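You operate a simulated robot arm through the tools that you are given. There is no shell and no other tool. Be economical: measure what you need, move in short steps, check, and stop when the job is done.

The job below is to be done with a simulated two-armed robot. You get a single attempt, and the scene is never put back.

Task
Put the black rolled socks from the dining table top on the plate there. Then fetch the glass from the table by the presses and set it in the red tray. Then pull the white drawer open. Do these in the order given.

Only the result counts: the job must be done as asked and must still hold three seconds after the hand-in. Knocking over, shifting, dropping, spilling or breaking anything else fails it.

Robot
Two 7-joint arms with two-finger parallel grippers on one trunk, on a base that drives. Base frame: it is fixed to the floor where the robot stands at the start and does not move with it; the origin is under the middle of the robot, x ahead of it, y to its left, z up. Units: mm, degrees, N and s.
The left shoulder is at the start at [70, 177, 1045], the right one opposite. With the tool pointing down near the work surface each hand reaches from about 300 to 740 mm from the robot's upright axis, wherever it stands, measured 20 degrees to its own side. Places, roughly: plate (17x17x3 cm) [500, -100, 800]; red tray [2500, -1250, 1000]; white drawer [2500, -300, 700]. Payload 3.43 kg a hand.
The TCP of each hand is the grasp point between the finger pads, 30 mm short of the fingertips. In the tool frame z runs along the fingers and y along their closing line. The gripper opens to 94 mm. The fingers are 28 mm wide and 10 mm thick; the gripper's body (50 by 96 mm) begins 55 mm behind the TCP.
Orientation is told as [roll, pitch, yaw] about the base's x, y, z axes, in that order, counted from this pose: with the fingers straight down and closing along the base's y, the tool's x points along the base's -x, its y along +y and its z along -z.

Tools
- The arms move only by the tool nudge_tool. It takes "left_motion", "right_motion" or both (then of equal length, played together; a hand with none holds still); each is a list of rows, each a list of 7 numbers: the shift along the base's x, y, z in units of 20 mm (1.0 is 20 mm), then the turn, a rotation vector about the base's x, y, z in units of 4 degrees (1.0 is 4 degrees), then the finger opening in mm, from 0 to 94. In form: [[tx, ty, tz, wx, wy, wz, claw], ...]. A call has 1 to 8 rows; each row shifts and turns the commanded pose from where the row before left it. A call with a number of a shift or a turn outside -1 to 1 is refused whole. Each row takes 0.2 s and may step no farther than 50 mm and 8.6 degrees from the row before; otherwise, or with a gripper value out of range, the whole call is refused. A pose out of reach is approached as far as the arm can. The call stops where the force on the tool passes 40 N (or 10 N more than at its start, if that is more) or the arm is blocked; 0.2 s more then pass. Each finger travels about 153 mm/s and halts on what it meets, pressing with about 21 N; the grip force reading is that of the motor and also rises with nothing between the fingers. The clock runs only during rows and for 0.2 s after the last one: add rows that do not move to give the fingers time. It gives the time, the measured TCP pose, the force on the tool (base axes), the opening and the grip force at its end, in the units of the frame above (readings bear some noise), with the torque about the TCP (base axes, N m) and any sound that the robot's microphone picked up.
- Cameras (640 x 400 px; columns grow to the right, rows downward): "scene" is now at [122.3, -30.6, 1344.5]; the picture's right is [-0.38, -0.93, -0.00], its down [-0.68, 0.28, -0.68] and it looks along [0.63, -0.26, -0.74] (base axes); focal length 276 px, centre (320, 200). "left" rides on the left gripper at [76, -14, -102] in its tool frame; the picture's right is [0.18, 0.98, 0.00], its down [-0.75, 0.14, -0.64] and it looks along [-0.63, 0.12, 0.77] (tool axes); focal length 243 px, centre (320, 200). "right" rides on the right gripper at [76, 14, -103] in its tool frame; the picture's right is [-0.18, 0.98, 0.00], its down [-0.75, -0.14, -0.64] and it looks along [-0.63, -0.12, 0.77] (tool axes); focal length 243 px, centre (320, 200). There is no depth. A picture from a camera that has moved, and an enlarged one, comes with that camera's place and axes in the base frame and with its lens.
- grab_frame(camera): a new picture of that camera. The clock stands still meanwhile.
- lift_body(by): slides the trunk up (or, below 0, down) by that many mm; the arms and the scene camera ride with it, the base frame stays. It gives what a move gives, with no picture.
- base_move(legs): drives the robot by 1 to 6 legs, each [ahead, turn to the left] in mm and degrees, along the robot's own axes; the way and the turn of a leg run together, so that a leg with both is an arc; at most 1500 mm and 180 degrees a leg. The arms and the cameras ride along, it lands a little off, and it stops where it bumps. It gives what a move gives.
- turn_head(pan, tilt): turns the head with the scene camera to pan (to the left, within 86 degrees either way) and tilt (down, from -29 to 69), counted from straight ahead of the robot. It gives what a move gives.
- zoom(camera, box): a new picture of the part [left, top, right, bottom] of that camera's present view, enlarged. The clock stands still meanwhile.
- sign_off(): hands the job in; it is judged then, once.

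Go step by step. Nothing tells you exact positions but the pictures and the camera data: compare them with the known pose of the tool, close in by small moves and look again before you grip or let go. The budget is 165 turns and 138 pictures, counting those below and the enlarged ones. Unless the task says otherwise, let go and move clear before handing in, and close with one line.

The tools are called as a command line: name --argument value ..., lists and objects as JSON in quotes. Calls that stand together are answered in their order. nudge_tool: Moves the arms, as the interface text tells. Its arguments: {"type":"object","properties":{"left_motion":{"type":"array","items":{"type":"array","items":{"type":"number"}}},"right_motion":{"type":"array","items":{"type":"array","items":{"type":"number"}}}},"required":[]} The other tools are called the same way: lift_body (by) slides the trunk up or down; base_move (legs) drives the base; turn_head (pan, tilt) turns the head that bears the scene camera; grab_frame (camera) takes a picture; zoom (camera, box) takes an enlarged picture of a part of a camera's view; sign_off () hands the job in.

At the start:

```text
t: 0.0
left_position: [595.8, -24.9, 1009.3]
left_ee_rot: [0.0, -0.1, 0.0]
left_force: [1.0, 0.2, -0.9]
left_ft_torque: [0.02, 0.01, 0.01]
left_width: 94.2
left_gripper_force: 0.0
right_position: [379.0, -457.4, 1029.4]
right_ee_rot: [0.1, 0.0, 0.0]
right_force: [0.4, -0.1, 0.6]
right_ft_torque: [0.01, 0.04, -0.02]
right_width: 93.9
right_gripper_force: 0.1
trunk travel left (down, up): [-625.0, 215.0]
robot x, y, heading: [-0.1, 0.7, -0.1]
head pan, tilt: [-22.3, 47.4]
```

scene: 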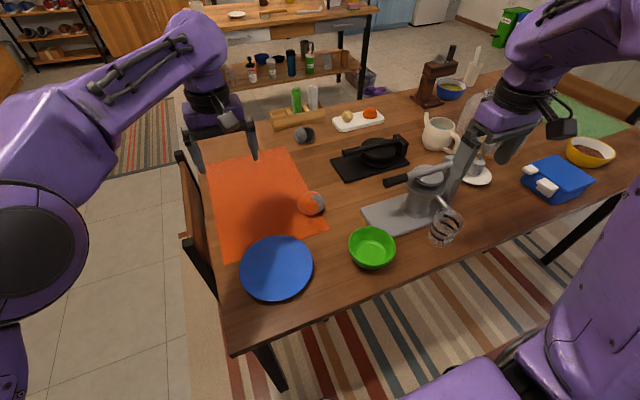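
right: 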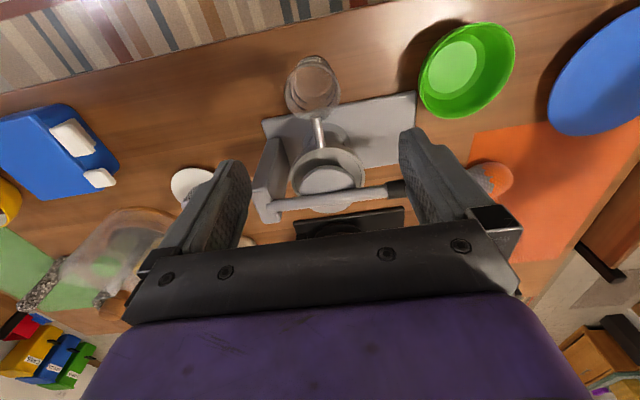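
left: 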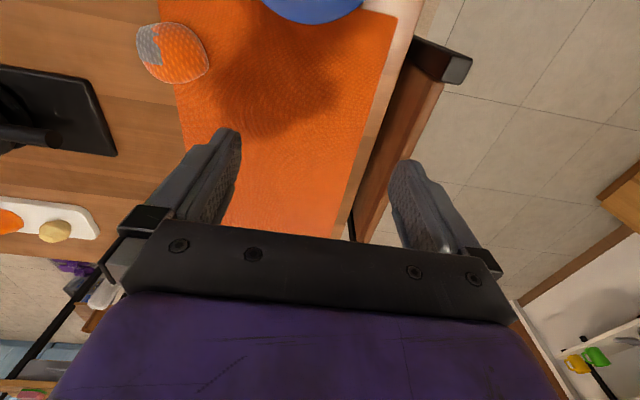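

I see a blue plate, a green bowl, an orange/grey ball and a dark rolled thing near the chopping board's far end. I'll zoom in to identify the black socks.

zoom --camera "scene" --box '[260, 80, 420, 220]'

zoom --camera "scene" --box '[160, 0, 400, 150]'

```text
2.86 times, centred on (340, 150) of scene
camera zoom: at [122.3, -30.6, 1344.5], right [-0.38, -0.93, 0.0], down [-0.68, 0.28, -0.68], along [0.63, -0.26, -0.74], focal length 789 px, centre (263, 343)
```

zoom: 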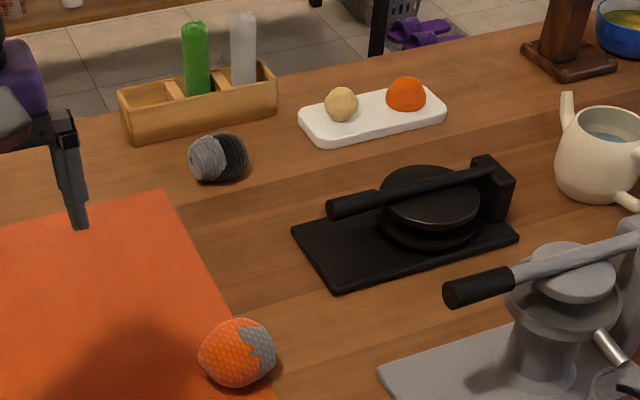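

```text
2.67 times, centred on (280, 75) of scene
camera zoom: at [122.3, -30.6, 1344.5], right [-0.38, -0.93, 0.0], down [-0.68, 0.28, -0.68], along [0.63, -0.26, -0.74], focal length 736 px, centre (427, 533)
```

zoom: 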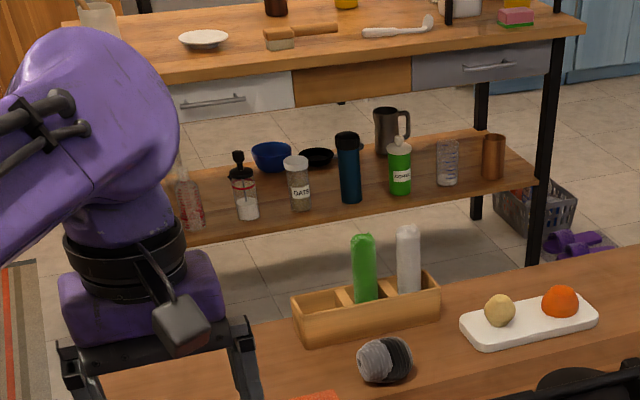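

The black/grey roll is near (910, -295), beyond downward reach. I'll look down to see the robot's base against the table edge.

turn_head --pan 0 --tilt 69

grab_frame --camera "scene"

turn_head --pan 0 --tilt 20

grab_frame --camera "scene"

turn_head --pan 50 --tilt 25

grab_frame --camera "scene"

turn_head --pan -55 --tilt 25

grab_frame --camera "scene"

```text
t: 0.9
left_position: [594.0, -25.7, 1010.6]
left_ee_rot: [0.0, 0.0, 0.1]
left_force: [0.0, 0.1, 0.2]
left_ft_torque: [-0.04, 0.01, -0.02]
left_width: 94.1
left_gripper_force: 0.2
right_position: [378.6, -459.0, 1028.9]
right_ee_rot: [0.0, 0.0, -0.1]
right_force: [-0.1, 1.0, 0.4]
right_ft_torque: [0.03, 0.01, 0.01]
right_width: 94.0
right_gripper_force: 0.1
trunk travel left (down, up): [-625.0, 215.0]
robot x, y, heading: [0.4, 0.3, 0.2]
head pan, tilt: [0.0, 68.8]
```

```text
132 pictures are left
camera scene: at [104.9, -0.6, 1319.0], right [0.0, -1.0, 0.0], down [-0.93, 0.0, -0.36], along [0.36, 0.0, -0.93], focal length 276 px, centre (320, 200)
```

scene: 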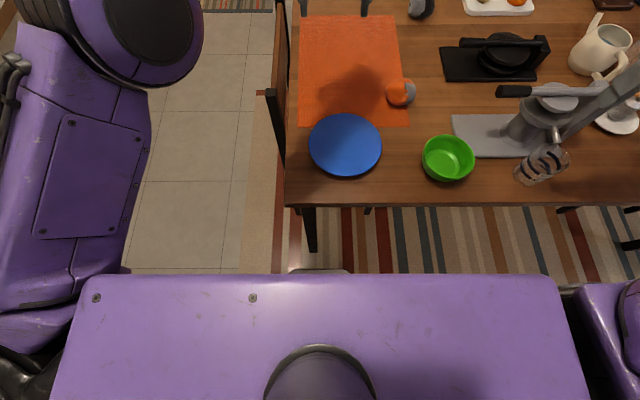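

```text
t: 2.0
left_position: [593.7, -25.3, 1009.8]
left_ee_rot: [-0.1, 0.0, 0.1]
left_force: [-0.1, 0.3, -0.3]
left_ft_torque: [-0.02, -0.03, 0.0]
left_width: 93.7
left_gripper_force: 0.0
right_position: [377.9, -457.3, 1028.6]
right_ee_rot: [0.0, 0.0, 0.1]
right_force: [-0.5, -0.2, -0.4]
right_ft_torque: [-0.04, 0.02, 0.02]
right_width: 94.0
right_gripper_force: 0.1
trunk travel left (down, up): [-625.0, 215.0]
robot x, y, heading: [1.3, -1.6, 0.0]
head pan, tilt: [0.0, 20.0]
```

```text
131 pictures are left
camera scene: at [142.0, -0.5, 1386.4], right [0.0, -1.0, 0.0], down [-0.34, 0.0, -0.94], along [0.94, 0.0, -0.34], focal length 276 px, centre (320, 200)
```

scene: 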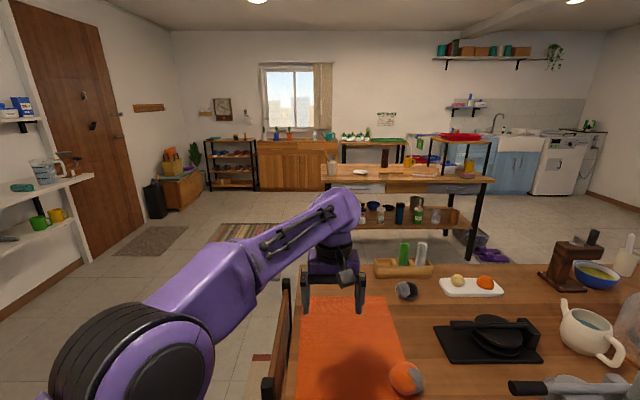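

```text
t: 3.2
left_position: [594.6, -24.2, 1009.8]
left_ee_rot: [-0.1, -0.1, 0.0]
left_force: [-0.1, -0.5, -0.7]
left_ft_torque: [-0.03, 0.02, -0.03]
left_width: 94.1
left_gripper_force: 0.0
right_position: [378.7, -457.7, 1030.0]
right_ee_rot: [0.0, -0.1, 0.1]
right_force: [0.3, -1.4, -0.8]
right_ft_torque: [0.0, 0.0, -0.01]
right_width: 94.1
right_gripper_force: 0.0
trunk travel left (down, up): [-625.0, 215.0]
robot x, y, heading: [2.1, -2.3, -0.2]
head pan, tilt: [50.0, 25.0]
```

```text
130 pictures are left
camera scene: at [108.2, 70.0, 1378.5], right [0.77, -0.64, 0.0], down [-0.27, -0.32, -0.91], along [0.58, 0.69, -0.42], focal length 276 px, centre (320, 200)
```

scene: 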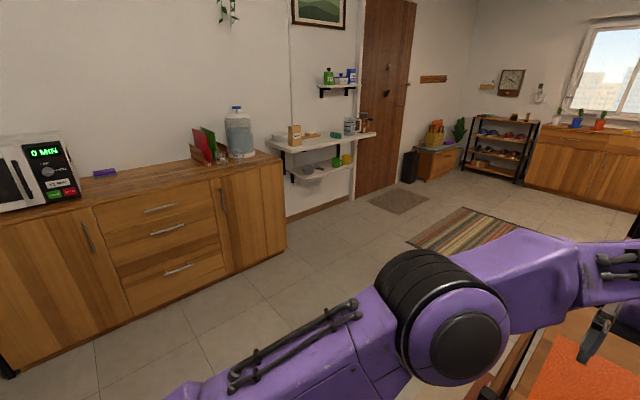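

```text
t: 5.0
left_position: [594.1, -24.3, 1010.6]
left_ee_rot: [0.0, 0.0, 0.0]
left_force: [0.4, -0.6, 0.8]
left_ft_torque: [-0.04, 0.0, 0.03]
left_width: 94.0
left_gripper_force: 0.0
right_position: [379.1, -457.5, 1027.3]
right_ee_rot: [0.0, 0.0, -0.1]
right_force: [1.2, -0.3, 1.3]
right_ft_torque: [-0.01, 0.0, 0.0]
right_width: 94.0
right_gripper_force: 0.0
trunk travel left (down, up): [-625.0, 215.0]
robot x, y, heading: [-2.9, 2.2, 0.0]
head pan, tilt: [-55.0, 25.0]
```

```text
129 pictures are left
camera scene: at [101.8, -75.9, 1378.4], right [-0.82, -0.57, 0.0], down [-0.24, 0.35, -0.91], along [0.52, -0.74, -0.42], focal length 276 px, centre (320, 200)
```

scene: 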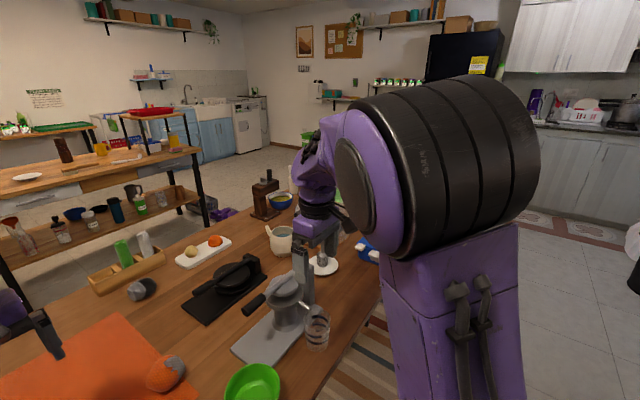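

The socks are around (915,-294), plate (457,-60), the glass near (397,-460). I'll raise the trunk, back off a bit and shift the robot right to y≈-330 so I can get closer between the table's legs.

lift_body --by 200

base_move --legs '[[-150, 0], [0, -90], [330, 0], [0, 90]]'

turn_head --pan 0 --tilt 60

grab_frame --camera "scene"

```text
t: 7.2
left_position: [593.9, -25.5, 1211.1]
left_ee_rot: [0.0, 0.0, 0.0]
left_force: [0.3, 0.6, -0.2]
left_ft_torque: [-0.01, 0.02, 0.0]
left_width: 94.2
left_gripper_force: 0.0
right_position: [379.3, -457.9, 1227.0]
right_ee_rot: [0.0, 0.1, 0.0]
right_force: [0.6, -0.2, 0.1]
right_ft_torque: [0.03, 0.02, -0.01]
right_width: 94.2
right_gripper_force: 0.1
trunk travel left (down, up): [-825.0, 15.0]
robot x, y, heading: [-2.8, 0.2, 0.1]
head pan, tilt: [-55.0, 25.0]
```

```text
t: 17.9
left_position: [449.7, -351.5, 1210.4]
left_ee_rot: [0.0, 0.1, 0.6]
left_force: [0.6, -0.3, -0.2]
left_ft_torque: [-0.01, 0.01, 0.0]
left_width: 93.9
left_gripper_force: 0.0
right_position: [239.0, -785.7, 1228.5]
right_ee_rot: [0.0, 0.1, 0.7]
right_force: [0.1, 0.1, 0.4]
right_ft_torque: [0.02, 0.0, 0.01]
right_width: 94.2
right_gripper_force: 0.0
trunk travel left (down, up): [-825.0, 15.0]
robot x, y, heading: [-139.5, -330.0, 0.8]
head pan, tilt: [-55.0, 25.0]
```

```text
t: 19.2
left_position: [450.1, -351.1, 1209.2]
left_ee_rot: [0.1, 0.0, 0.6]
left_force: [0.3, 1.0, 0.1]
left_ft_torque: [-0.02, -0.03, -0.01]
left_width: 93.9
left_gripper_force: 0.1
right_position: [238.6, -785.7, 1228.0]
right_ee_rot: [0.0, 0.0, 0.6]
right_force: [0.3, 0.0, 0.7]
right_ft_torque: [-0.01, -0.03, 0.04]
right_width: 94.1
right_gripper_force: 0.1
trunk travel left (down, up): [-825.0, 15.0]
robot x, y, heading: [-142.8, -329.0, 0.3]
head pan, tilt: [0.0, 60.0]
```

```text
128 pictures are left
camera scene: at [-29.1, -331.7, 1528.4], right [0.01, -1.0, 0.0], down [-0.87, -0.01, -0.5], along [0.5, 0.01, -0.87], focal length 276 px, centre (320, 200)
```

scene: 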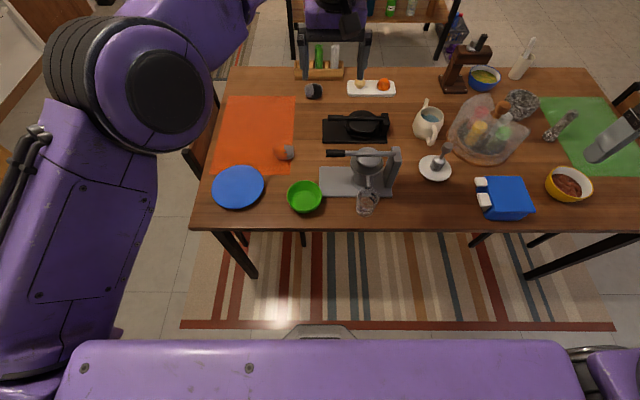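

From here the whole table is visible. I'll drive ahead in two short stages toward the table, checking clearance.

base_move --legs '[[170, 0]]'

turn_head --pan 0 --tilt 69

grab_frame --camera "scene"

```text
t: 20.7
left_position: [616.6, -349.8, 1211.4]
left_ee_rot: [0.0, -0.2, 0.6]
left_force: [0.4, -0.3, 0.0]
left_ft_torque: [-0.02, -0.03, -0.01]
left_width: 93.9
left_gripper_force: 0.2
right_position: [405.8, -784.5, 1229.6]
right_ee_rot: [0.1, -0.1, 0.6]
right_force: [0.1, 0.6, 0.1]
right_ft_torque: [-0.01, -0.04, 0.01]
right_width: 94.2
right_gripper_force: 0.1
trunk travel left (down, up): [-825.0, 15.0]
robot x, y, heading: [28.5, -328.9, 0.7]
head pan, tilt: [0.0, 60.0]
```

```text
t: 21.4
left_position: [620.7, -350.0, 1209.5]
left_ee_rot: [-0.1, 0.0, 0.5]
left_force: [-0.6, 0.4, 0.3]
left_ft_torque: [0.0, 0.01, -0.02]
left_width: 94.1
left_gripper_force: 0.1
right_position: [409.7, -785.0, 1229.6]
right_ee_rot: [-0.1, 0.0, 0.5]
right_force: [1.2, -0.5, 0.5]
right_ft_torque: [0.02, 0.0, -0.03]
right_width: 93.8
right_gripper_force: 0.2
trunk travel left (down, up): [-825.0, 15.0]
robot x, y, heading: [22.3, -330.3, 0.6]
head pan, tilt: [0.0, 68.8]
```

```text
127 pictures are left
camera scene: at [131.3, -330.1, 1519.0], right [0.01, -1.0, 0.0], down [-0.93, -0.01, -0.36], along [0.36, 0.0, -0.93], focal length 276 px, centre (320, 200)
```

scene: 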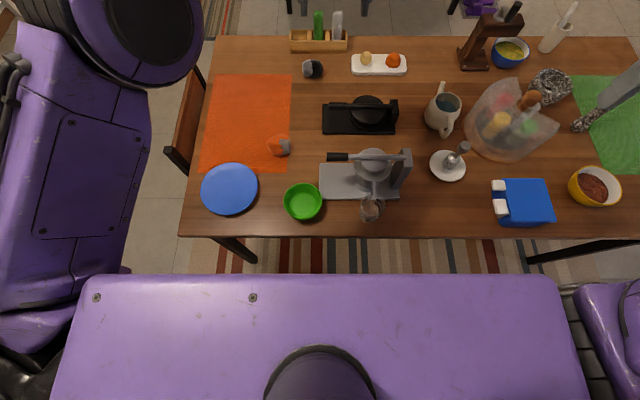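

Table edge is at x≈313; I'll go another 80 mm.

base_move --legs '[[80, 0]]'

grab_frame --camera "scene"

```text
t: 22.4
left_position: [686.3, -349.4, 1218.2]
left_ee_rot: [0.0, -0.8, 0.5]
left_force: [-1.1, -0.6, 0.7]
left_ft_torque: [-0.03, -0.07, 0.01]
left_width: 94.1
left_gripper_force: 0.1
right_position: [473.6, -784.3, 1234.2]
right_ee_rot: [0.0, -0.8, 0.5]
right_force: [-2.1, -0.2, 0.4]
right_ft_torque: [0.0, -0.08, 0.01]
right_width: 93.9
right_gripper_force: 0.0
trunk travel left (down, up): [-825.0, 15.0]
robot x, y, heading: [105.9, -329.4, 0.4]
head pan, tilt: [0.0, 68.8]
```

```text
126 pictures are left
camera scene: at [194.7, -329.1, 1520.2], right [0.01, -1.0, 0.0], down [-0.93, -0.01, -0.37], along [0.37, 0.0, -0.93], focal length 276 px, centre (320, 200)
```

scene: 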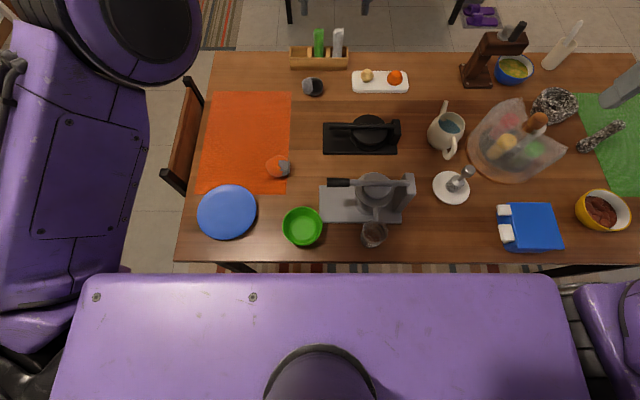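

No bump; robot is at x≈103. I'll lower the trunk and look with the left camera.

lift_body --by -190

nudge_tool --left_motion '[[0.5, 0.5, 0, 0, -1, 0, 94], [0.5, 0.5, 0, 0, -1, 0, 94], [0.5, 0.5, 0, 0, -1, 0, 94], [0.5, 0.5, 0, 0, -1, 0, 94], [0.5, 0.3, 0, 0, -1, 0, 94], [0.5, 0, 0, 0, -1, 0, 94], [0.5, 0, 0, 0, -1, 0, 94], [0.5, 0, 0, 0, -1, 0, 94]]'

grab_frame --camera "left"

grab_frame --camera "scene"

```text
t: 24.5
left_position: [700.3, -350.0, 1021.5]
left_ee_rot: [-0.1, -0.2, 0.5]
left_force: [-0.9, 0.2, 0.0]
left_ft_torque: [0.01, 0.0, 0.03]
left_width: 94.1
left_gripper_force: 0.1
right_position: [487.9, -783.8, 1040.7]
right_ee_rot: [0.0, -0.1, 0.5]
right_force: [0.2, 0.1, -0.9]
right_ft_torque: [-0.02, -0.01, 0.0]
right_width: 94.1
right_gripper_force: 0.0
trunk travel left (down, up): [-635.0, 205.0]
robot x, y, heading: [105.0, -328.8, 0.4]
head pan, tilt: [0.0, 68.8]
```

```text
t: 26.3
left_position: [782.0, -302.2, 1024.2]
left_ee_rot: [-1.0, -32.3, 1.2]
left_force: [-0.2, 0.2, 0.2]
left_ft_torque: [-0.01, -0.03, -0.03]
left_width: 94.0
left_gripper_force: 0.0
right_position: [486.8, -784.5, 1039.4]
right_ee_rot: [0.0, -0.1, 0.5]
right_force: [0.5, 1.0, 0.9]
right_ft_torque: [0.02, 0.01, -0.01]
right_width: 94.1
right_gripper_force: 0.1
trunk travel left (down, up): [-635.0, 205.0]
robot x, y, heading: [103.5, -328.9, 0.6]
head pan, tilt: [0.0, 68.8]
```

```text
125 pictures are left
camera left: at [662.6, -317.1, 1071.6], right [-0.17, 0.98, -0.11], down [0.29, 0.16, 0.94], along [0.94, 0.13, -0.31], focal length 243 px, centre (320, 200)
```

left: 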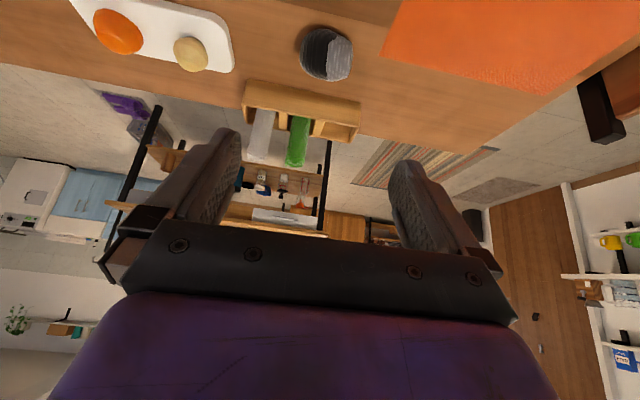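

```text
124 pictures are left
camera scene: at [211.0, -329.1, 1329.0], right [0.01, -1.0, 0.0], down [-0.93, -0.01, -0.36], along [0.36, 0.0, -0.93], focal length 276 px, centre (320, 200)
```

scene: 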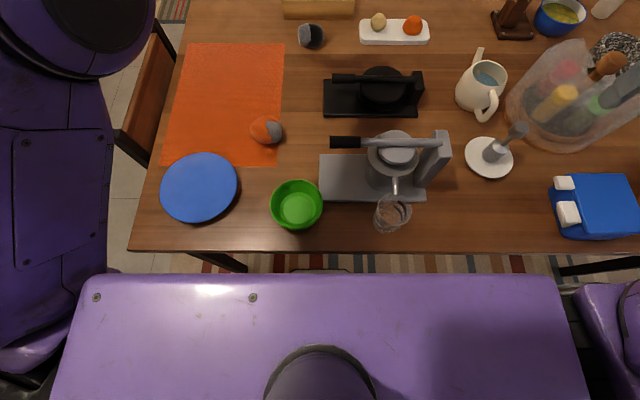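

Socks are near (908,-300,785). I'll finish the tilt to ~45° and descend toward a pre-grasp point.

nudge_tool --left_motion '[[0.35, 0, -0.95, 0, -1, 0, 94], [0.35, 0, -0.95, 0, -1, 0, 94], [0.35, 0, -0.95, 0, -1, 0, 94], [0.35, 0, -0.95, 0, 0, 0, 94], [0.35, 0, -0.95, 0, 0, 0, 94], [0.35, 0, -0.95, 0, 0, 0, 94], [0.35, 0, -0.95, 0, 0, 0, 94], [0.35, 0, -0.95, 0, 0, 0, 94]]'

grab_frame --camera "left"

turn_head --pan 0 --tilt 45

grab_frame --camera "scene"

```text
t: 28.1
left_position: [836.6, -304.3, 867.8]
left_ee_rot: [-0.3, -44.1, 0.4]
left_force: [0.3, -0.3, 0.6]
left_ft_torque: [0.02, 0.0, 0.0]
left_width: 94.1
left_gripper_force: 0.1
right_position: [488.3, -784.6, 1040.1]
right_ee_rot: [0.1, -0.2, 0.5]
right_force: [0.5, -0.6, -0.4]
right_ft_torque: [0.0, -0.02, -0.01]
right_width: 94.1
right_gripper_force: 0.0
trunk travel left (down, up): [-635.0, 205.0]
robot x, y, heading: [106.8, -331.5, 0.6]
head pan, tilt: [0.0, 68.8]
```

```text
123 pictures are left
camera left: at [710.8, -320.3, 888.7], right [-0.14, 0.98, -0.13], down [0.09, 0.14, 0.99], along [0.99, 0.12, -0.11], focal length 243 px, centre (320, 200)
```

left: 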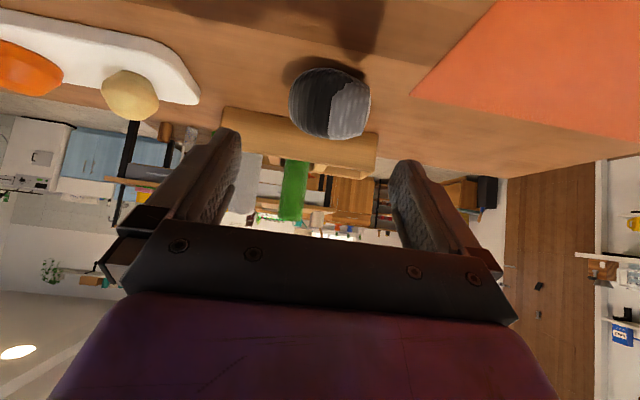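

```text
t: 29.0
left_position: [836.4, -304.2, 869.5]
left_ee_rot: [-0.5, -44.2, 0.7]
left_force: [0.6, -0.8, 0.1]
left_ft_torque: [0.0, -0.01, -0.03]
left_width: 94.3
left_gripper_force: 0.0
right_position: [487.7, -784.2, 1039.5]
right_ee_rot: [0.0, 0.0, 0.5]
right_force: [-1.3, 0.1, -0.7]
right_ft_torque: [0.03, 0.01, 0.01]
right_width: 94.0
right_gripper_force: 0.0
trunk travel left (down, up): [-635.0, 205.0]
robot x, y, heading: [107.1, -328.5, 0.3]
head pan, tilt: [0.0, 45.0]
```

```text
122 pictures are left
camera scene: at [236.4, -329.0, 1357.8], right [0.01, -1.0, 0.0], down [-0.71, -0.01, -0.71], along [0.71, 0.01, -0.71], focal length 276 px, centre (320, 200)
```

scene: 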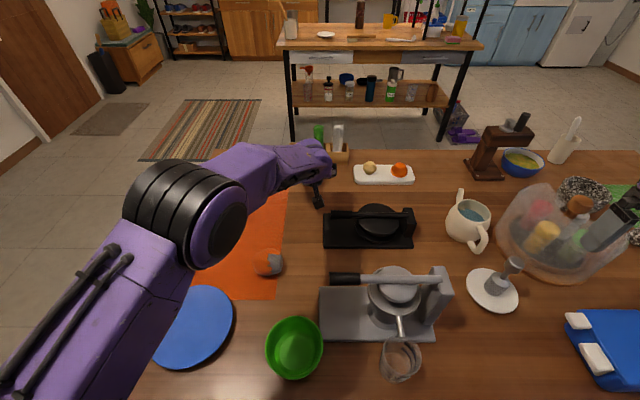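

The socks line up with the gripper at about (904,-299,785). I'll go in along the tool axis.

nudge_tool --left_motion '[[0.66, 0.05, -0.76, 0, 0, 0, 94], [0.66, 0.05, -0.76, 0, 0, 0, 94], [0.66, 0.05, -0.76, 0, 0, 0, 94], [0.66, 0.05, -0.76, 0, 0, 0, 94], [0.66, 0.05, -0.76, 0, 0, 0, 94]]'

grab_frame --camera "left"

```text
t: 30.2
left_position: [884.1, -293.8, 808.4]
left_ee_rot: [-0.5, -44.3, 0.7]
left_force: [0.2, 0.2, 0.5]
left_ft_torque: [0.03, -0.02, -0.01]
left_width: 94.0
left_gripper_force: 0.0
left hand out of reach, approached as far as the arm can: row 4, 5
right_position: [486.3, -785.6, 1039.6]
right_ee_rot: [0.0, -0.3, 0.5]
right_force: [-0.1, 0.6, 0.1]
right_ft_torque: [0.02, -0.02, -0.02]
right_width: 94.1
right_gripper_force: 0.0
trunk travel left (down, up): [-635.0, 205.0]
robot x, y, heading: [106.9, -332.7, 0.5]
head pan, tilt: [0.0, 45.0]
```

```text
121 pictures are left
camera left: at [759.2, -309.3, 830.9], right [-0.14, 0.98, -0.13], down [0.09, 0.15, 0.98], along [0.99, 0.12, -0.11], focal length 243 px, centre (320, 200)
```

left: 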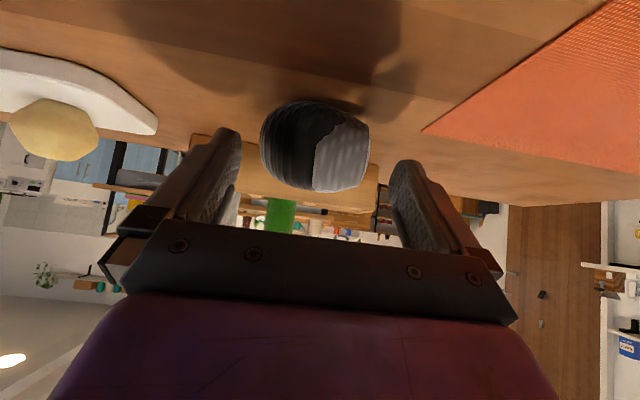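

The arm runs out of reach ~20 mm short. I'll back the hand off, drive ahead 45 mm, and retry.

nudge_tool --left_motion '[[-1, 0, 1, 0, 0, 0, 94], [-1, 0, 1, 0, 0, 0, 94], [-0.5, 0, 0, 0, 0, 0, 94]]'

base_move --legs '[[45, 0]]'

nudge_tool --left_motion '[[0, 0, 0, 0, 0, 0, 94]]'

grab_frame --camera "left"

```text
t: 31.0
left_position: [835.8, -293.8, 850.3]
left_ee_rot: [-0.5, -44.2, 0.8]
left_force: [0.4, -0.1, -0.1]
left_ft_torque: [-0.01, -0.01, -0.01]
left_width: 93.9
left_gripper_force: 0.1
right_position: [487.7, -784.8, 1040.1]
right_ee_rot: [0.0, -0.1, 0.5]
right_force: [0.5, 0.6, -0.3]
right_ft_torque: [0.03, -0.02, 0.02]
right_width: 93.8
right_gripper_force: 0.0
trunk travel left (down, up): [-635.0, 205.0]
robot x, y, heading: [103.8, -328.5, 0.7]
head pan, tilt: [0.0, 45.0]
```

```text
t: 31.9
left_position: [877.3, -294.3, 851.5]
left_ee_rot: [-0.3, -44.4, 0.8]
left_force: [-0.4, 0.6, 0.1]
left_ft_torque: [0.0, 0.01, 0.0]
left_width: 93.9
left_gripper_force: 0.1
right_position: [529.5, -783.0, 1041.5]
right_ee_rot: [0.0, -0.3, 0.5]
right_force: [-0.4, 0.1, -0.2]
right_ft_torque: [-0.01, -0.03, 0.02]
right_width: 94.1
right_gripper_force: 0.1
trunk travel left (down, up): [-635.0, 205.0]
robot x, y, heading: [153.9, -330.1, 0.7]
head pan, tilt: [0.0, 45.0]
```

```text
t: 32.3
left_position: [877.9, -293.6, 850.9]
left_ee_rot: [-0.5, -44.3, 0.8]
left_force: [-0.3, 0.3, 0.6]
left_ft_torque: [0.0, -0.01, -0.01]
left_width: 94.1
left_gripper_force: 0.0
right_position: [529.4, -784.1, 1041.2]
right_ee_rot: [-0.1, -0.4, 0.4]
right_force: [0.3, 0.0, -0.3]
right_ft_torque: [0.02, -0.04, -0.01]
right_width: 94.1
right_gripper_force: 0.0
trunk travel left (down, up): [-635.0, 205.0]
robot x, y, heading: [150.3, -332.4, 0.8]
head pan, tilt: [0.0, 45.0]
```

```text
120 pictures are left
camera left: at [752.6, -309.9, 872.1], right [-0.14, 0.98, -0.14], down [0.09, 0.15, 0.98], along [0.99, 0.12, -0.11], focal length 243 px, centre (320, 200)
```

left: 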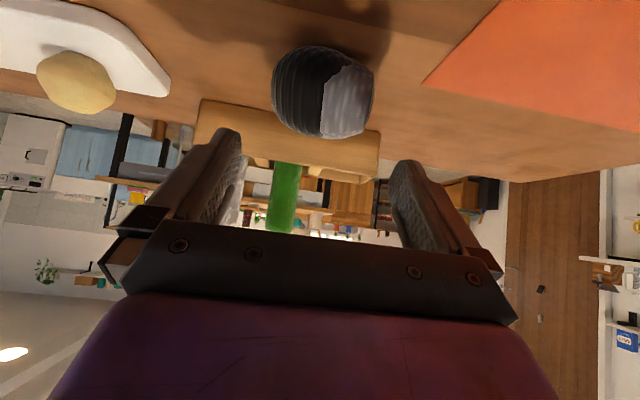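

Now it's in reach; descending to (903,-298,790).

nudge_tool --left_motion '[[0.31, -0.06, -0.76, 0, 0, 0, 94], [0.31, -0.06, -0.76, 0, 0, 0, 94], [0.31, -0.06, -0.76, 0, 0, 0, 94], [0.31, -0.06, -0.76, 0, 0, 0, 94]]'

grab_frame --camera "left"

```text
t: 33.3
left_position: [905.7, -298.1, 788.1]
left_ee_rot: [-0.5, -44.1, 0.8]
left_force: [0.3, -0.7, -0.1]
left_ft_torque: [-0.03, 0.01, -0.01]
left_width: 93.9
left_gripper_force: 0.0
right_position: [531.9, -783.6, 1039.1]
right_ee_rot: [0.0, -0.2, 0.5]
right_force: [-0.7, -0.2, -0.7]
right_ft_torque: [0.01, 0.06, -0.02]
right_width: 94.1
right_gripper_force: 0.1
trunk travel left (down, up): [-635.0, 205.0]
robot x, y, heading: [150.1, -326.7, 0.5]
head pan, tilt: [0.0, 45.0]
```

```text
119 pictures are left
camera left: at [779.7, -314.5, 809.5], right [-0.14, 0.98, -0.13], down [0.09, 0.15, 0.98], along [0.99, 0.12, -0.11], focal length 243 px, centre (320, 200)
```

left: 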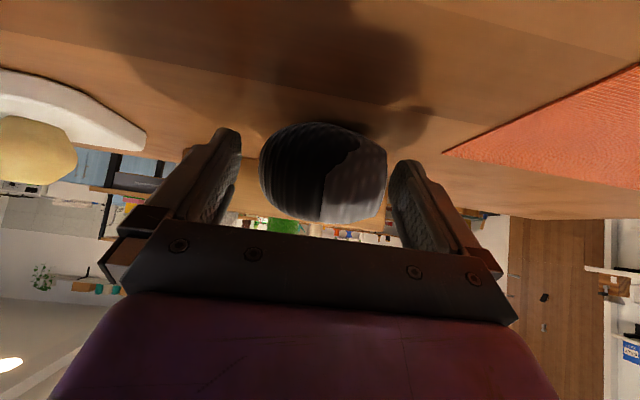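

The socks sit between the fingers; closing.

nudge_tool --left_motion '[[0, 0, 0, 0, 0, 0, 60], [0, 0, 0, 0, 0, 0, 40], [0, 0, 0, 0, 0, 0, 40], [0, 0, 0, 0, 0, 0, 40]]'

nudge_tool --left_motion '[[0, 0, 1, 0, 0, 0, 40], [0, 0, 1, 0, 0, 0, 40], [0, 0, 1, 0, 0, 0, 40], [0, 0, 1, 0, 0, 0, 40]]'

grab_frame --camera "left"

```text
t: 34.3
left_position: [905.9, -299.1, 789.4]
left_ee_rot: [-0.5, -44.2, 0.8]
left_force: [2.1, -1.1, 3.5]
left_ft_torque: [-0.14, -0.01, 0.03]
left_width: 77.0
left_gripper_force: 20.8
right_position: [532.2, -783.8, 1039.3]
right_ee_rot: [0.0, -0.2, 0.5]
right_force: [0.5, -0.5, -0.6]
right_ft_torque: [0.0, -0.03, 0.0]
right_width: 94.0
right_gripper_force: 0.0
trunk travel left (down, up): [-635.0, 205.0]
robot x, y, heading: [151.7, -331.2, 0.8]
head pan, tilt: [0.0, 45.0]
```

```text
t: 35.3
left_position: [906.1, -299.6, 867.3]
left_ee_rot: [-0.5, -44.2, 0.9]
left_force: [0.0, 1.1, -0.9]
left_ft_torque: [0.0, 0.0, -0.01]
left_width: 46.9
left_gripper_force: 21.1
right_position: [532.3, -783.0, 1039.2]
right_ee_rot: [0.0, -0.3, 0.5]
right_force: [-1.0, -0.3, -0.6]
right_ft_torque: [0.01, -0.03, 0.0]
right_width: 94.0
right_gripper_force: 0.1
trunk travel left (down, up): [-635.0, 205.0]
robot x, y, heading: [150.8, -329.0, 0.5]
head pan, tilt: [0.0, 45.0]
```

```text
118 pictures are left
camera left: at [779.7, -314.8, 889.6], right [-0.14, 0.98, -0.13], down [0.09, 0.15, 0.98], along [0.99, 0.12, -0.11], focal length 243 px, centre (320, 200)
```

left: 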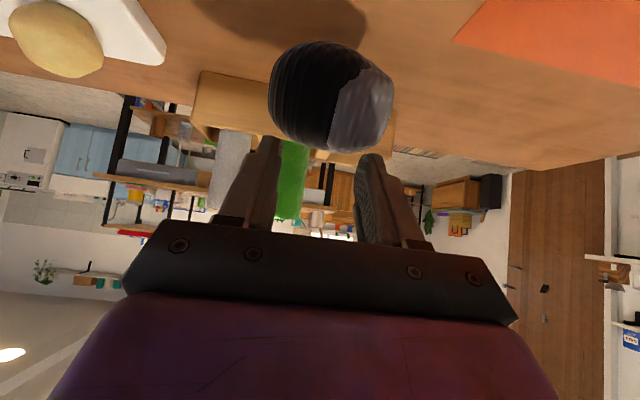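

The grip narrowed to 47 mm; I need to check whether the socks are held or slipped.

zoom --camera "scene" --box '[220, 100, 420, 225]'

```text
3.20 times, centred on (320, 162) of scene
camera zoom: at [280.3, -328.6, 1357.9], right [0.01, -1.0, 0.0], down [-0.71, -0.01, -0.71], along [0.71, 0.01, -0.71], focal length 884 px, centre (320, 320)
```

zoom: 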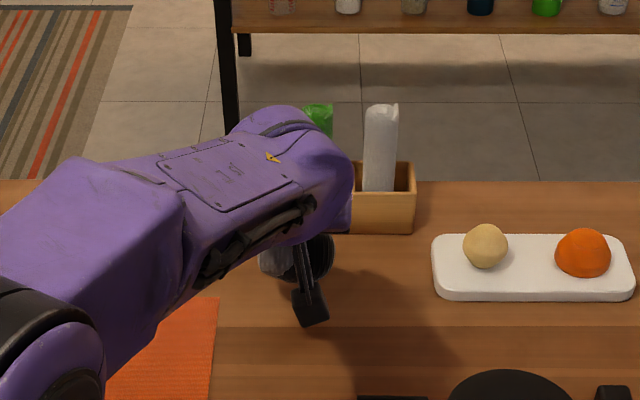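

Triangulation suggests it's pinched by the fingertips. I'll lift a bit more and see whether it stays fixed in the hand view.

nudge_tool --left_motion '[[-0.5, 0, 1, 0, 0, 0, 40], [-0.5, 0, 1, 0, 0, 0, 40], [-0.5, 0, 1, 0, 0, 0, 40]]'

grab_frame --camera "left"

```text
t: 36.1
left_position: [876.6, -288.6, 922.3]
left_ee_rot: [-0.9, -43.6, 1.9]
left_force: [-0.5, 0.2, 0.1]
left_ft_torque: [-0.03, 0.01, -0.01]
left_width: 46.8
left_gripper_force: 21.4
right_position: [531.4, -783.5, 1039.6]
right_ee_rot: [0.0, -0.2, 0.6]
right_force: [0.3, -0.5, -1.1]
right_ft_torque: [0.02, -0.01, 0.01]
right_width: 93.7
right_gripper_force: 0.1
trunk travel left (down, up): [-635.0, 205.0]
robot x, y, heading: [147.5, -328.1, 0.7]
head pan, tilt: [0.0, 45.0]
```

```text
116 pictures are left
camera left: at [751.6, -306.7, 945.9], right [-0.16, 0.98, -0.14], down [0.1, 0.15, 0.98], along [0.98, 0.14, -0.12], focal length 243 px, centre (320, 200)
```

left: 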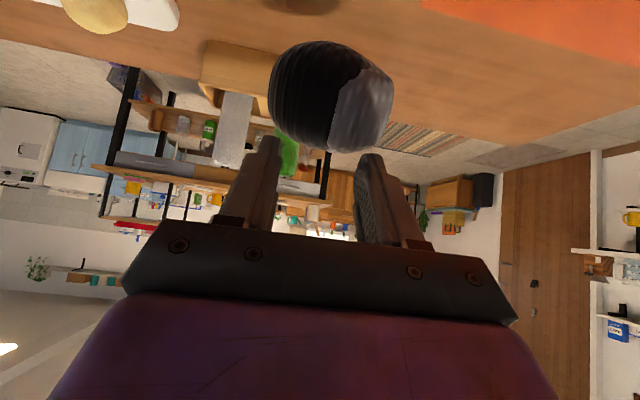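

Held firmly at the fingertips. I'll carry it gently toward the plate at (455,-59), un-tilting on the way.

nudge_tool --left_motion '[[-0.9, 0.5, 0.3, 0, 0.5, 0, 40], [-0.9, 0.5, 0.2, 0, 0.5, 0, 40], [-0.9, 0.5, 0, 0, 0.5, 0, 40], [-0.9, 0.5, 0, 0, 0.5, 0, 40], [-0.9, 0.5, 0, 0, 0.5, 0, 40], [-0.9, 0.5, 0, 0, 0.5, 0, 40], [-0.9, 0.5, 0, 0, 0.5, 0, 40], [-0.9, 0.5, 0, 0, 0.5, 0, 40]]'

nudge_tool --left_motion '[[-0.9, 0.5, 0, 0, 0.5, 0, 40], [-0.9, 0.5, 0, 0, 0.5, 0, 40], [-0.9, 0.5, 0, 0, 0.5, 0, 40], [-0.9, 0.5, 0, 0, 0.5, 0, 40], [-0.9, 0.5, 0, 0, 0.5, 0, 40], [-0.9, 0.5, 0, 0, 0.5, 0, 40], [-0.9, 0.5, 0, 0, 0.5, 0, 40], [-0.9, 0.5, 0, 0, 0.5, 0, 40]]'

grab_frame --camera "left"

grab_frame --camera "scene"

```text
t: 37.9
left_position: [730.4, -219.3, 939.3]
left_ee_rot: [-0.3, -28.2, 0.7]
left_force: [-0.1, 0.3, -0.3]
left_ft_torque: [0.01, -0.01, 0.0]
left_width: 46.3
left_gripper_force: 20.2
right_position: [532.7, -783.5, 1040.7]
right_ee_rot: [0.0, -0.2, 0.5]
right_force: [-0.2, 0.5, 0.2]
right_ft_torque: [0.01, -0.03, 0.0]
right_width: 94.0
right_gripper_force: 0.0
trunk travel left (down, up): [-635.0, 205.0]
robot x, y, heading: [150.3, -329.7, 0.6]
head pan, tilt: [0.0, 45.0]
```

```text
t: 39.7
left_position: [587.4, -136.4, 936.8]
left_ee_rot: [-0.2, -12.2, 0.6]
left_force: [-0.3, 0.6, -0.5]
left_ft_torque: [-0.05, -0.02, 0.01]
left_width: 45.7
left_gripper_force: 21.0
right_position: [533.0, -780.1, 1040.5]
right_ee_rot: [-0.1, -0.1, 0.5]
right_force: [0.0, -0.5, 0.5]
right_ft_torque: [-0.04, -0.01, -0.03]
right_width: 94.0
right_gripper_force: 0.0
trunk travel left (down, up): [-635.0, 205.0]
robot x, y, heading: [148.3, -328.0, 0.3]
head pan, tilt: [0.0, 45.0]
```

```text
115 pictures are left
camera left: at [491.1, -152.0, 1022.7], right [-0.19, 0.98, -0.04], down [0.6, 0.15, 0.79], along [0.78, 0.12, -0.62], focal length 243 px, centre (320, 200)
```

left: 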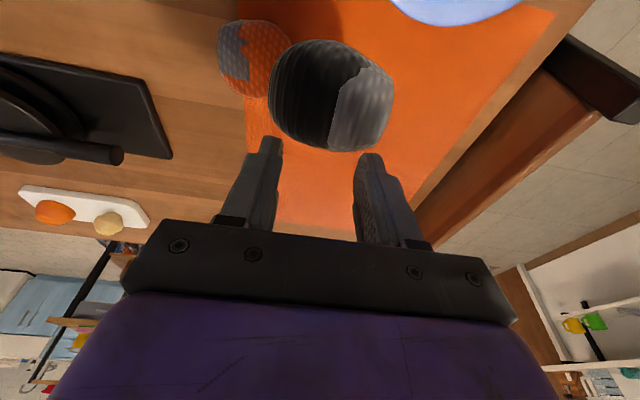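

```text
114 pictures are left
camera scene: at [280.7, -325.8, 1357.9], right [0.01, -1.0, 0.0], down [-0.71, -0.01, -0.71], along [0.71, 0.01, -0.71], focal length 276 px, centre (320, 200)
```

scene: 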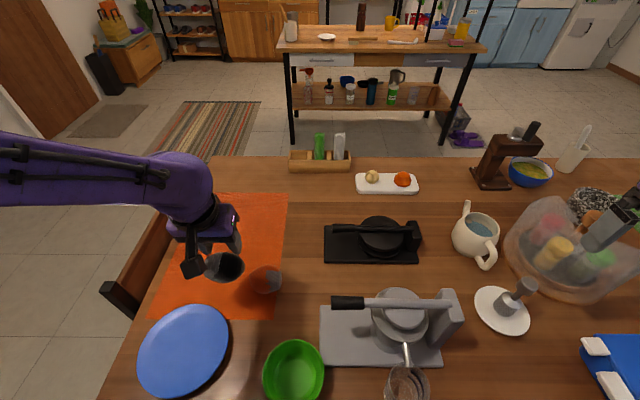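

I'll complete the un-tilt and move above the plate so the socks (hanging slightly to the near side of the fingers) are over its centre.

nudge_tool --left_motion '[[-0.88, 0.65, 0, 0, 0.5, 0, 40], [-0.88, 0.65, 0, 0, 0.5, 0, 40], [-0.88, 0.65, 0, 0, 0.5, 0, 40], [-0.88, 0.65, 0, 0, 0.5, 0, 40], [-0.88, 0.65, 0, 0, 0.5, 0, 40], [-0.88, 0.65, 0, 0, 0.5, 0, 40]]'

nudge_tool --left_motion '[[0, 0, -1, 0, 0, 0, 40], [0, 0, -1, 0, 0, 0, 40]]'

turn_head --pan 25 --tilt 60

grab_frame --camera "left"

grab_frame --camera "scene"

```text
t: 41.1
left_position: [481.1, -59.9, 939.0]
left_ee_rot: [0.1, -0.3, 0.6]
left_force: [0.7, 0.5, -0.8]
left_ft_torque: [-0.03, -0.01, -0.01]
left_width: 45.3
left_gripper_force: 20.7
right_position: [531.8, -781.6, 1040.3]
right_ee_rot: [-0.2, -0.3, 0.6]
right_force: [-0.4, 0.0, 0.7]
right_ft_torque: [-0.02, 0.03, 0.02]
right_width: 93.9
right_gripper_force: 0.1
trunk travel left (down, up): [-635.0, 205.0]
robot x, y, heading: [155.4, -327.3, 0.5]
head pan, tilt: [0.0, 45.0]
```

```text
t: 41.7
left_position: [480.2, -61.7, 897.4]
left_ee_rot: [-0.1, -0.2, 0.6]
left_force: [-0.1, -0.1, -1.7]
left_ft_torque: [-0.04, 0.01, 0.03]
left_width: 45.2
left_gripper_force: 21.3
right_position: [532.3, -782.6, 1040.6]
right_ee_rot: [0.0, -0.1, 0.5]
right_force: [-0.6, 0.3, 0.6]
right_ft_torque: [-0.01, -0.03, 0.0]
right_width: 93.8
right_gripper_force: 0.2
trunk travel left (down, up): [-635.0, 205.0]
robot x, y, heading: [149.4, -329.3, 0.7]
head pan, tilt: [0.0, 45.0]
```

```text
t: 42.6
left_position: [480.9, -61.1, 898.7]
left_ee_rot: [0.0, -0.2, 0.5]
left_force: [-0.3, -0.4, 0.4]
left_ft_torque: [0.0, -0.05, -0.01]
left_width: 44.7
left_gripper_force: 21.1
right_position: [531.5, -781.9, 1040.3]
right_ee_rot: [0.1, -0.2, 0.4]
right_force: [-0.1, 0.1, 0.6]
right_ft_torque: [0.02, -0.03, -0.03]
right_width: 94.0
right_gripper_force: 0.1
trunk travel left (down, up): [-635.0, 205.0]
robot x, y, heading: [149.1, -325.6, 0.6]
head pan, tilt: [25.0, 60.0]
```

```text
113 pictures are left
camera left: at [404.7, -76.8, 1002.0], right [-0.19, 0.98, 0.0], down [0.75, 0.15, 0.64], along [0.63, 0.12, -0.76], focal length 243 px, centre (320, 200)
```

left: 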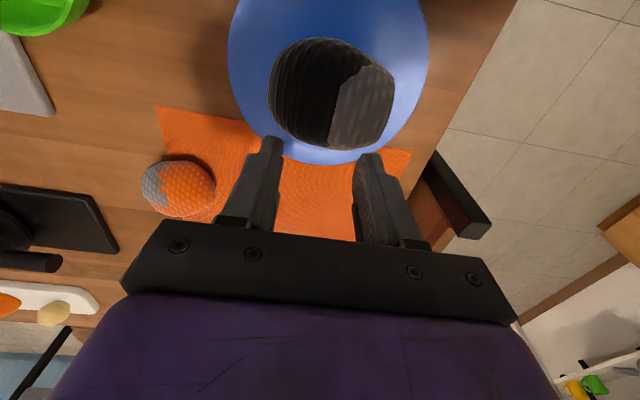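

```text
112 pictures are left
camera scene: at [259.8, -300.2, 1338.4], right [0.43, -0.9, 0.0], down [-0.78, -0.37, -0.5], along [0.45, 0.22, -0.87], focal length 276 px, centre (320, 200)
```

scene: 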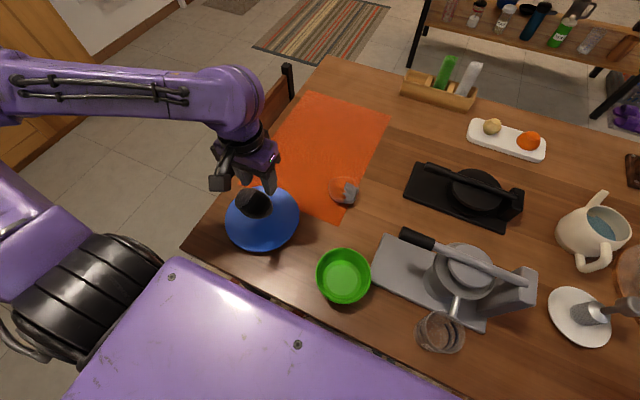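

Socks are centred over the plate. Lowering in small steps until contact.

nudge_tool --left_motion '[[0, 0, -0.6, 0, 0, 0, 40], [0, 0, -0.6, 0, 0, 0, 40], [0, 0, -0.5, 0, 0, 0, 40]]'

grab_frame --camera "left"

zoom --camera "scene" --box '[180, 120, 340, 260]'

```text
t: 43.4
left_position: [479.1, -60.8, 863.7]
left_ee_rot: [0.0, -0.2, 0.6]
left_force: [-0.5, -0.1, 0.1]
left_ft_torque: [0.01, -0.03, 0.01]
left_width: 44.8
left_gripper_force: 21.0
right_position: [532.4, -784.1, 1038.6]
right_ee_rot: [0.0, 0.0, 0.5]
right_force: [1.4, 0.1, 0.6]
right_ft_torque: [-0.01, -0.02, -0.02]
right_width: 93.7
right_gripper_force: 0.0
trunk travel left (down, up): [-635.0, 205.0]
robot x, y, heading: [146.4, -324.9, 0.7]
head pan, tilt: [25.0, 60.0]
```

```text
111 pictures are left
camera left: at [404.6, -76.6, 967.6], right [-0.19, 0.98, 0.0], down [0.75, 0.15, 0.65], along [0.63, 0.12, -0.76], focal length 243 px, centre (320, 200)
```

left: 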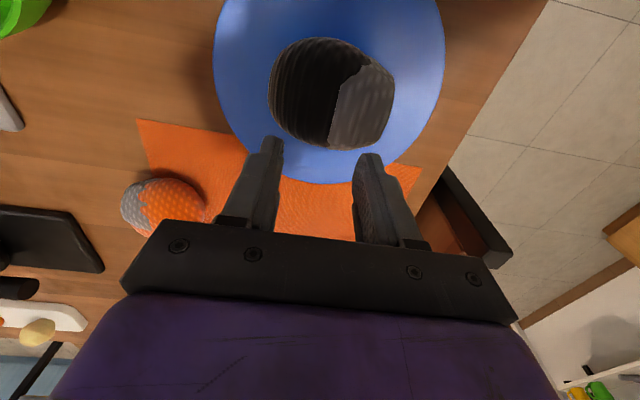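

```text
2.86 times, centred on (260, 190) of scene
camera zoom: at [259.9, -300.5, 1338.4], right [0.43, -0.9, 0.0], down [-0.78, -0.37, -0.5], along [0.45, 0.22, -0.87], focal length 789 px, centre (491, 229)
```

zoom: 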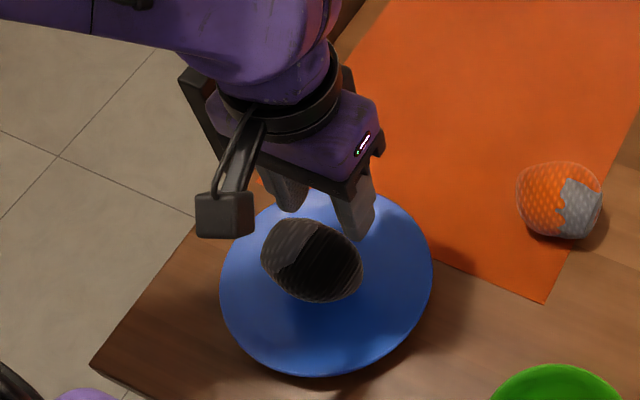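

Continuing down.

nudge_tool --left_motion '[[0, 0, -0.5, 0, 0, 0, 40], [0, 0, -0.4, 0, 0, 0, 40]]'

nudge_tool --left_motion '[[0, 0, -0.3, 0, 0, 0, 40], [0, 0, -0.2, 0, 0, 0, 40]]'

grab_frame --camera "left"

```text
t: 43.8
left_position: [483.1, -61.2, 861.6]
left_ee_rot: [0.3, -1.2, 0.5]
left_force: [0.2, 0.4, 22.1]
left_ft_torque: [0.08, 0.79, -0.04]
left_width: 45.4
left_gripper_force: 20.8
right_position: [531.2, -783.5, 1039.4]
right_ee_rot: [0.1, -0.2, 0.7]
right_force: [0.5, 1.0, -0.4]
right_ft_torque: [-0.03, 0.01, 0.01]
right_width: 93.9
right_gripper_force: 0.0
trunk travel left (down, up): [-635.0, 205.0]
robot x, y, heading: [153.4, -332.0, 0.5]
head pan, tilt: [25.0, 60.0]
stopped in row 2 (left hand): the force on the tool passed its limit (the readings are from after the stop); the commanded pose is now the measured one
```

```text
t: 44.2
left_position: [487.3, -60.5, 858.8]
left_ee_rot: [0.3, -1.7, 0.6]
left_force: [1.2, -2.2, 21.5]
left_ft_torque: [0.0, 0.73, -0.01]
left_width: 44.9
left_gripper_force: 20.9
right_position: [532.6, -783.7, 1039.9]
right_ee_rot: [0.0, -0.2, 0.5]
right_force: [0.6, 0.6, 0.3]
right_ft_torque: [-0.01, 0.04, 0.01]
right_width: 94.0
right_gripper_force: 0.0
trunk travel left (down, up): [-635.0, 205.0]
robot x, y, heading: [150.9, -326.9, 0.8]
head pan, tilt: [25.0, 60.0]
stopped in row 1 (left hand): the force on the tool passed its limit (the readings are from after the stop); the commanded pose is now the measured one
```

```text
109 pictures are left
camera left: at [408.1, -76.7, 960.3], right [-0.19, 0.98, 0.0], down [0.73, 0.14, 0.67], along [0.65, 0.13, -0.75], focal length 243 px, centre (320, 200)
```

left: 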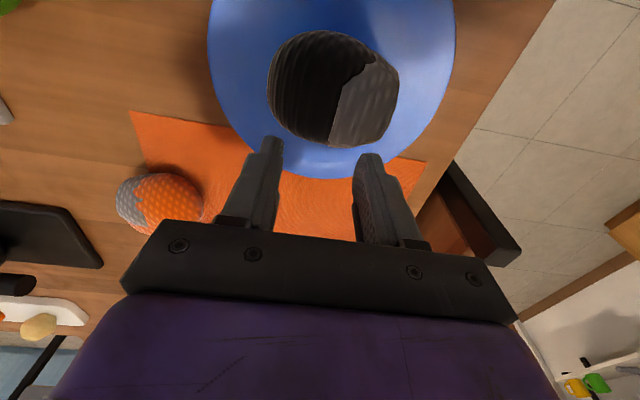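

It's touching the plate. I'll relieve a little pressure and open slowly.

nudge_tool --left_motion '[[0, 0, 0.15, 0, 0, 0, 40]]'

nudge_tool --left_motion '[[0, 0, 0, 0, 0, 0, 55], [0, 0, 0, 0, 0, 0, 70], [0, 0, 0, 0, 0, 0, 94], [0, 0, 0, 0, 0, 0, 94]]'

grab_frame --camera "left"

grab_frame --camera "scene"

```text
t: 44.6
left_position: [487.1, -60.1, 860.8]
left_ee_rot: [0.2, -1.5, 0.5]
left_force: [0.0, 1.0, -0.8]
left_ft_torque: [0.01, 0.01, 0.04]
left_width: 45.3
left_gripper_force: 20.8
right_position: [532.8, -783.1, 1038.9]
right_ee_rot: [0.1, -0.1, 0.5]
right_force: [-0.1, -0.9, -0.8]
right_ft_torque: [0.0, -0.01, 0.01]
right_width: 94.1
right_gripper_force: 0.1
trunk travel left (down, up): [-635.0, 205.0]
robot x, y, heading: [150.5, -326.9, 0.5]
head pan, tilt: [25.0, 60.0]
```

```text
t: 45.6
left_position: [488.2, -59.4, 861.5]
left_ee_rot: [0.3, -1.6, 0.5]
left_force: [-0.9, -0.2, -0.2]
left_ft_torque: [-0.01, -0.02, 0.01]
left_width: 94.1
left_gripper_force: 0.0
right_position: [531.7, -783.2, 1039.2]
right_ee_rot: [0.0, 0.0, 0.5]
right_force: [-0.3, 0.3, 0.1]
right_ft_torque: [-0.01, -0.01, -0.04]
right_width: 94.1
right_gripper_force: 0.1
trunk travel left (down, up): [-635.0, 205.0]
robot x, y, heading: [152.3, -329.3, 0.3]
head pan, tilt: [25.0, 60.0]
```

```text
108 pictures are left
camera left: at [408.6, -75.8, 962.8], right [-0.19, 0.98, 0.0], down [0.73, 0.14, 0.66], along [0.65, 0.13, -0.75], focal length 243 px, centre (320, 200)
```

left: 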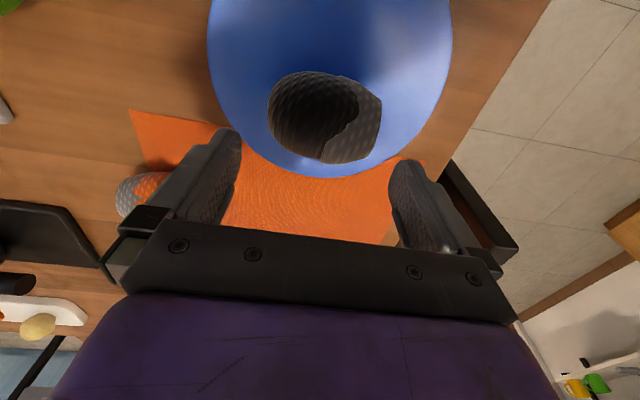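

```text
107 pictures are left
camera scene: at [259.9, -300.3, 1338.4], right [0.43, -0.9, 0.0], down [-0.78, -0.37, -0.5], along [0.45, 0.22, -0.87], focal length 276 px, centre (320, 200)
```

scene: 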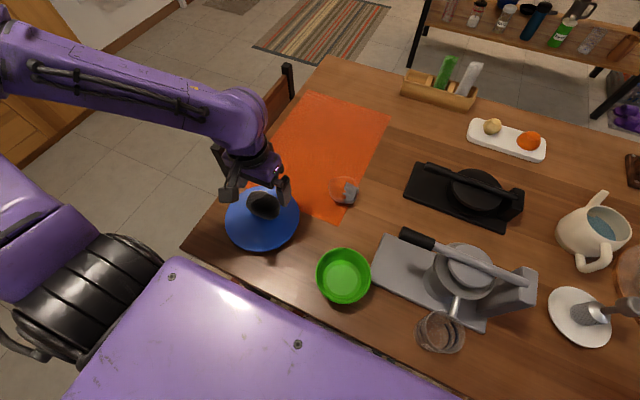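

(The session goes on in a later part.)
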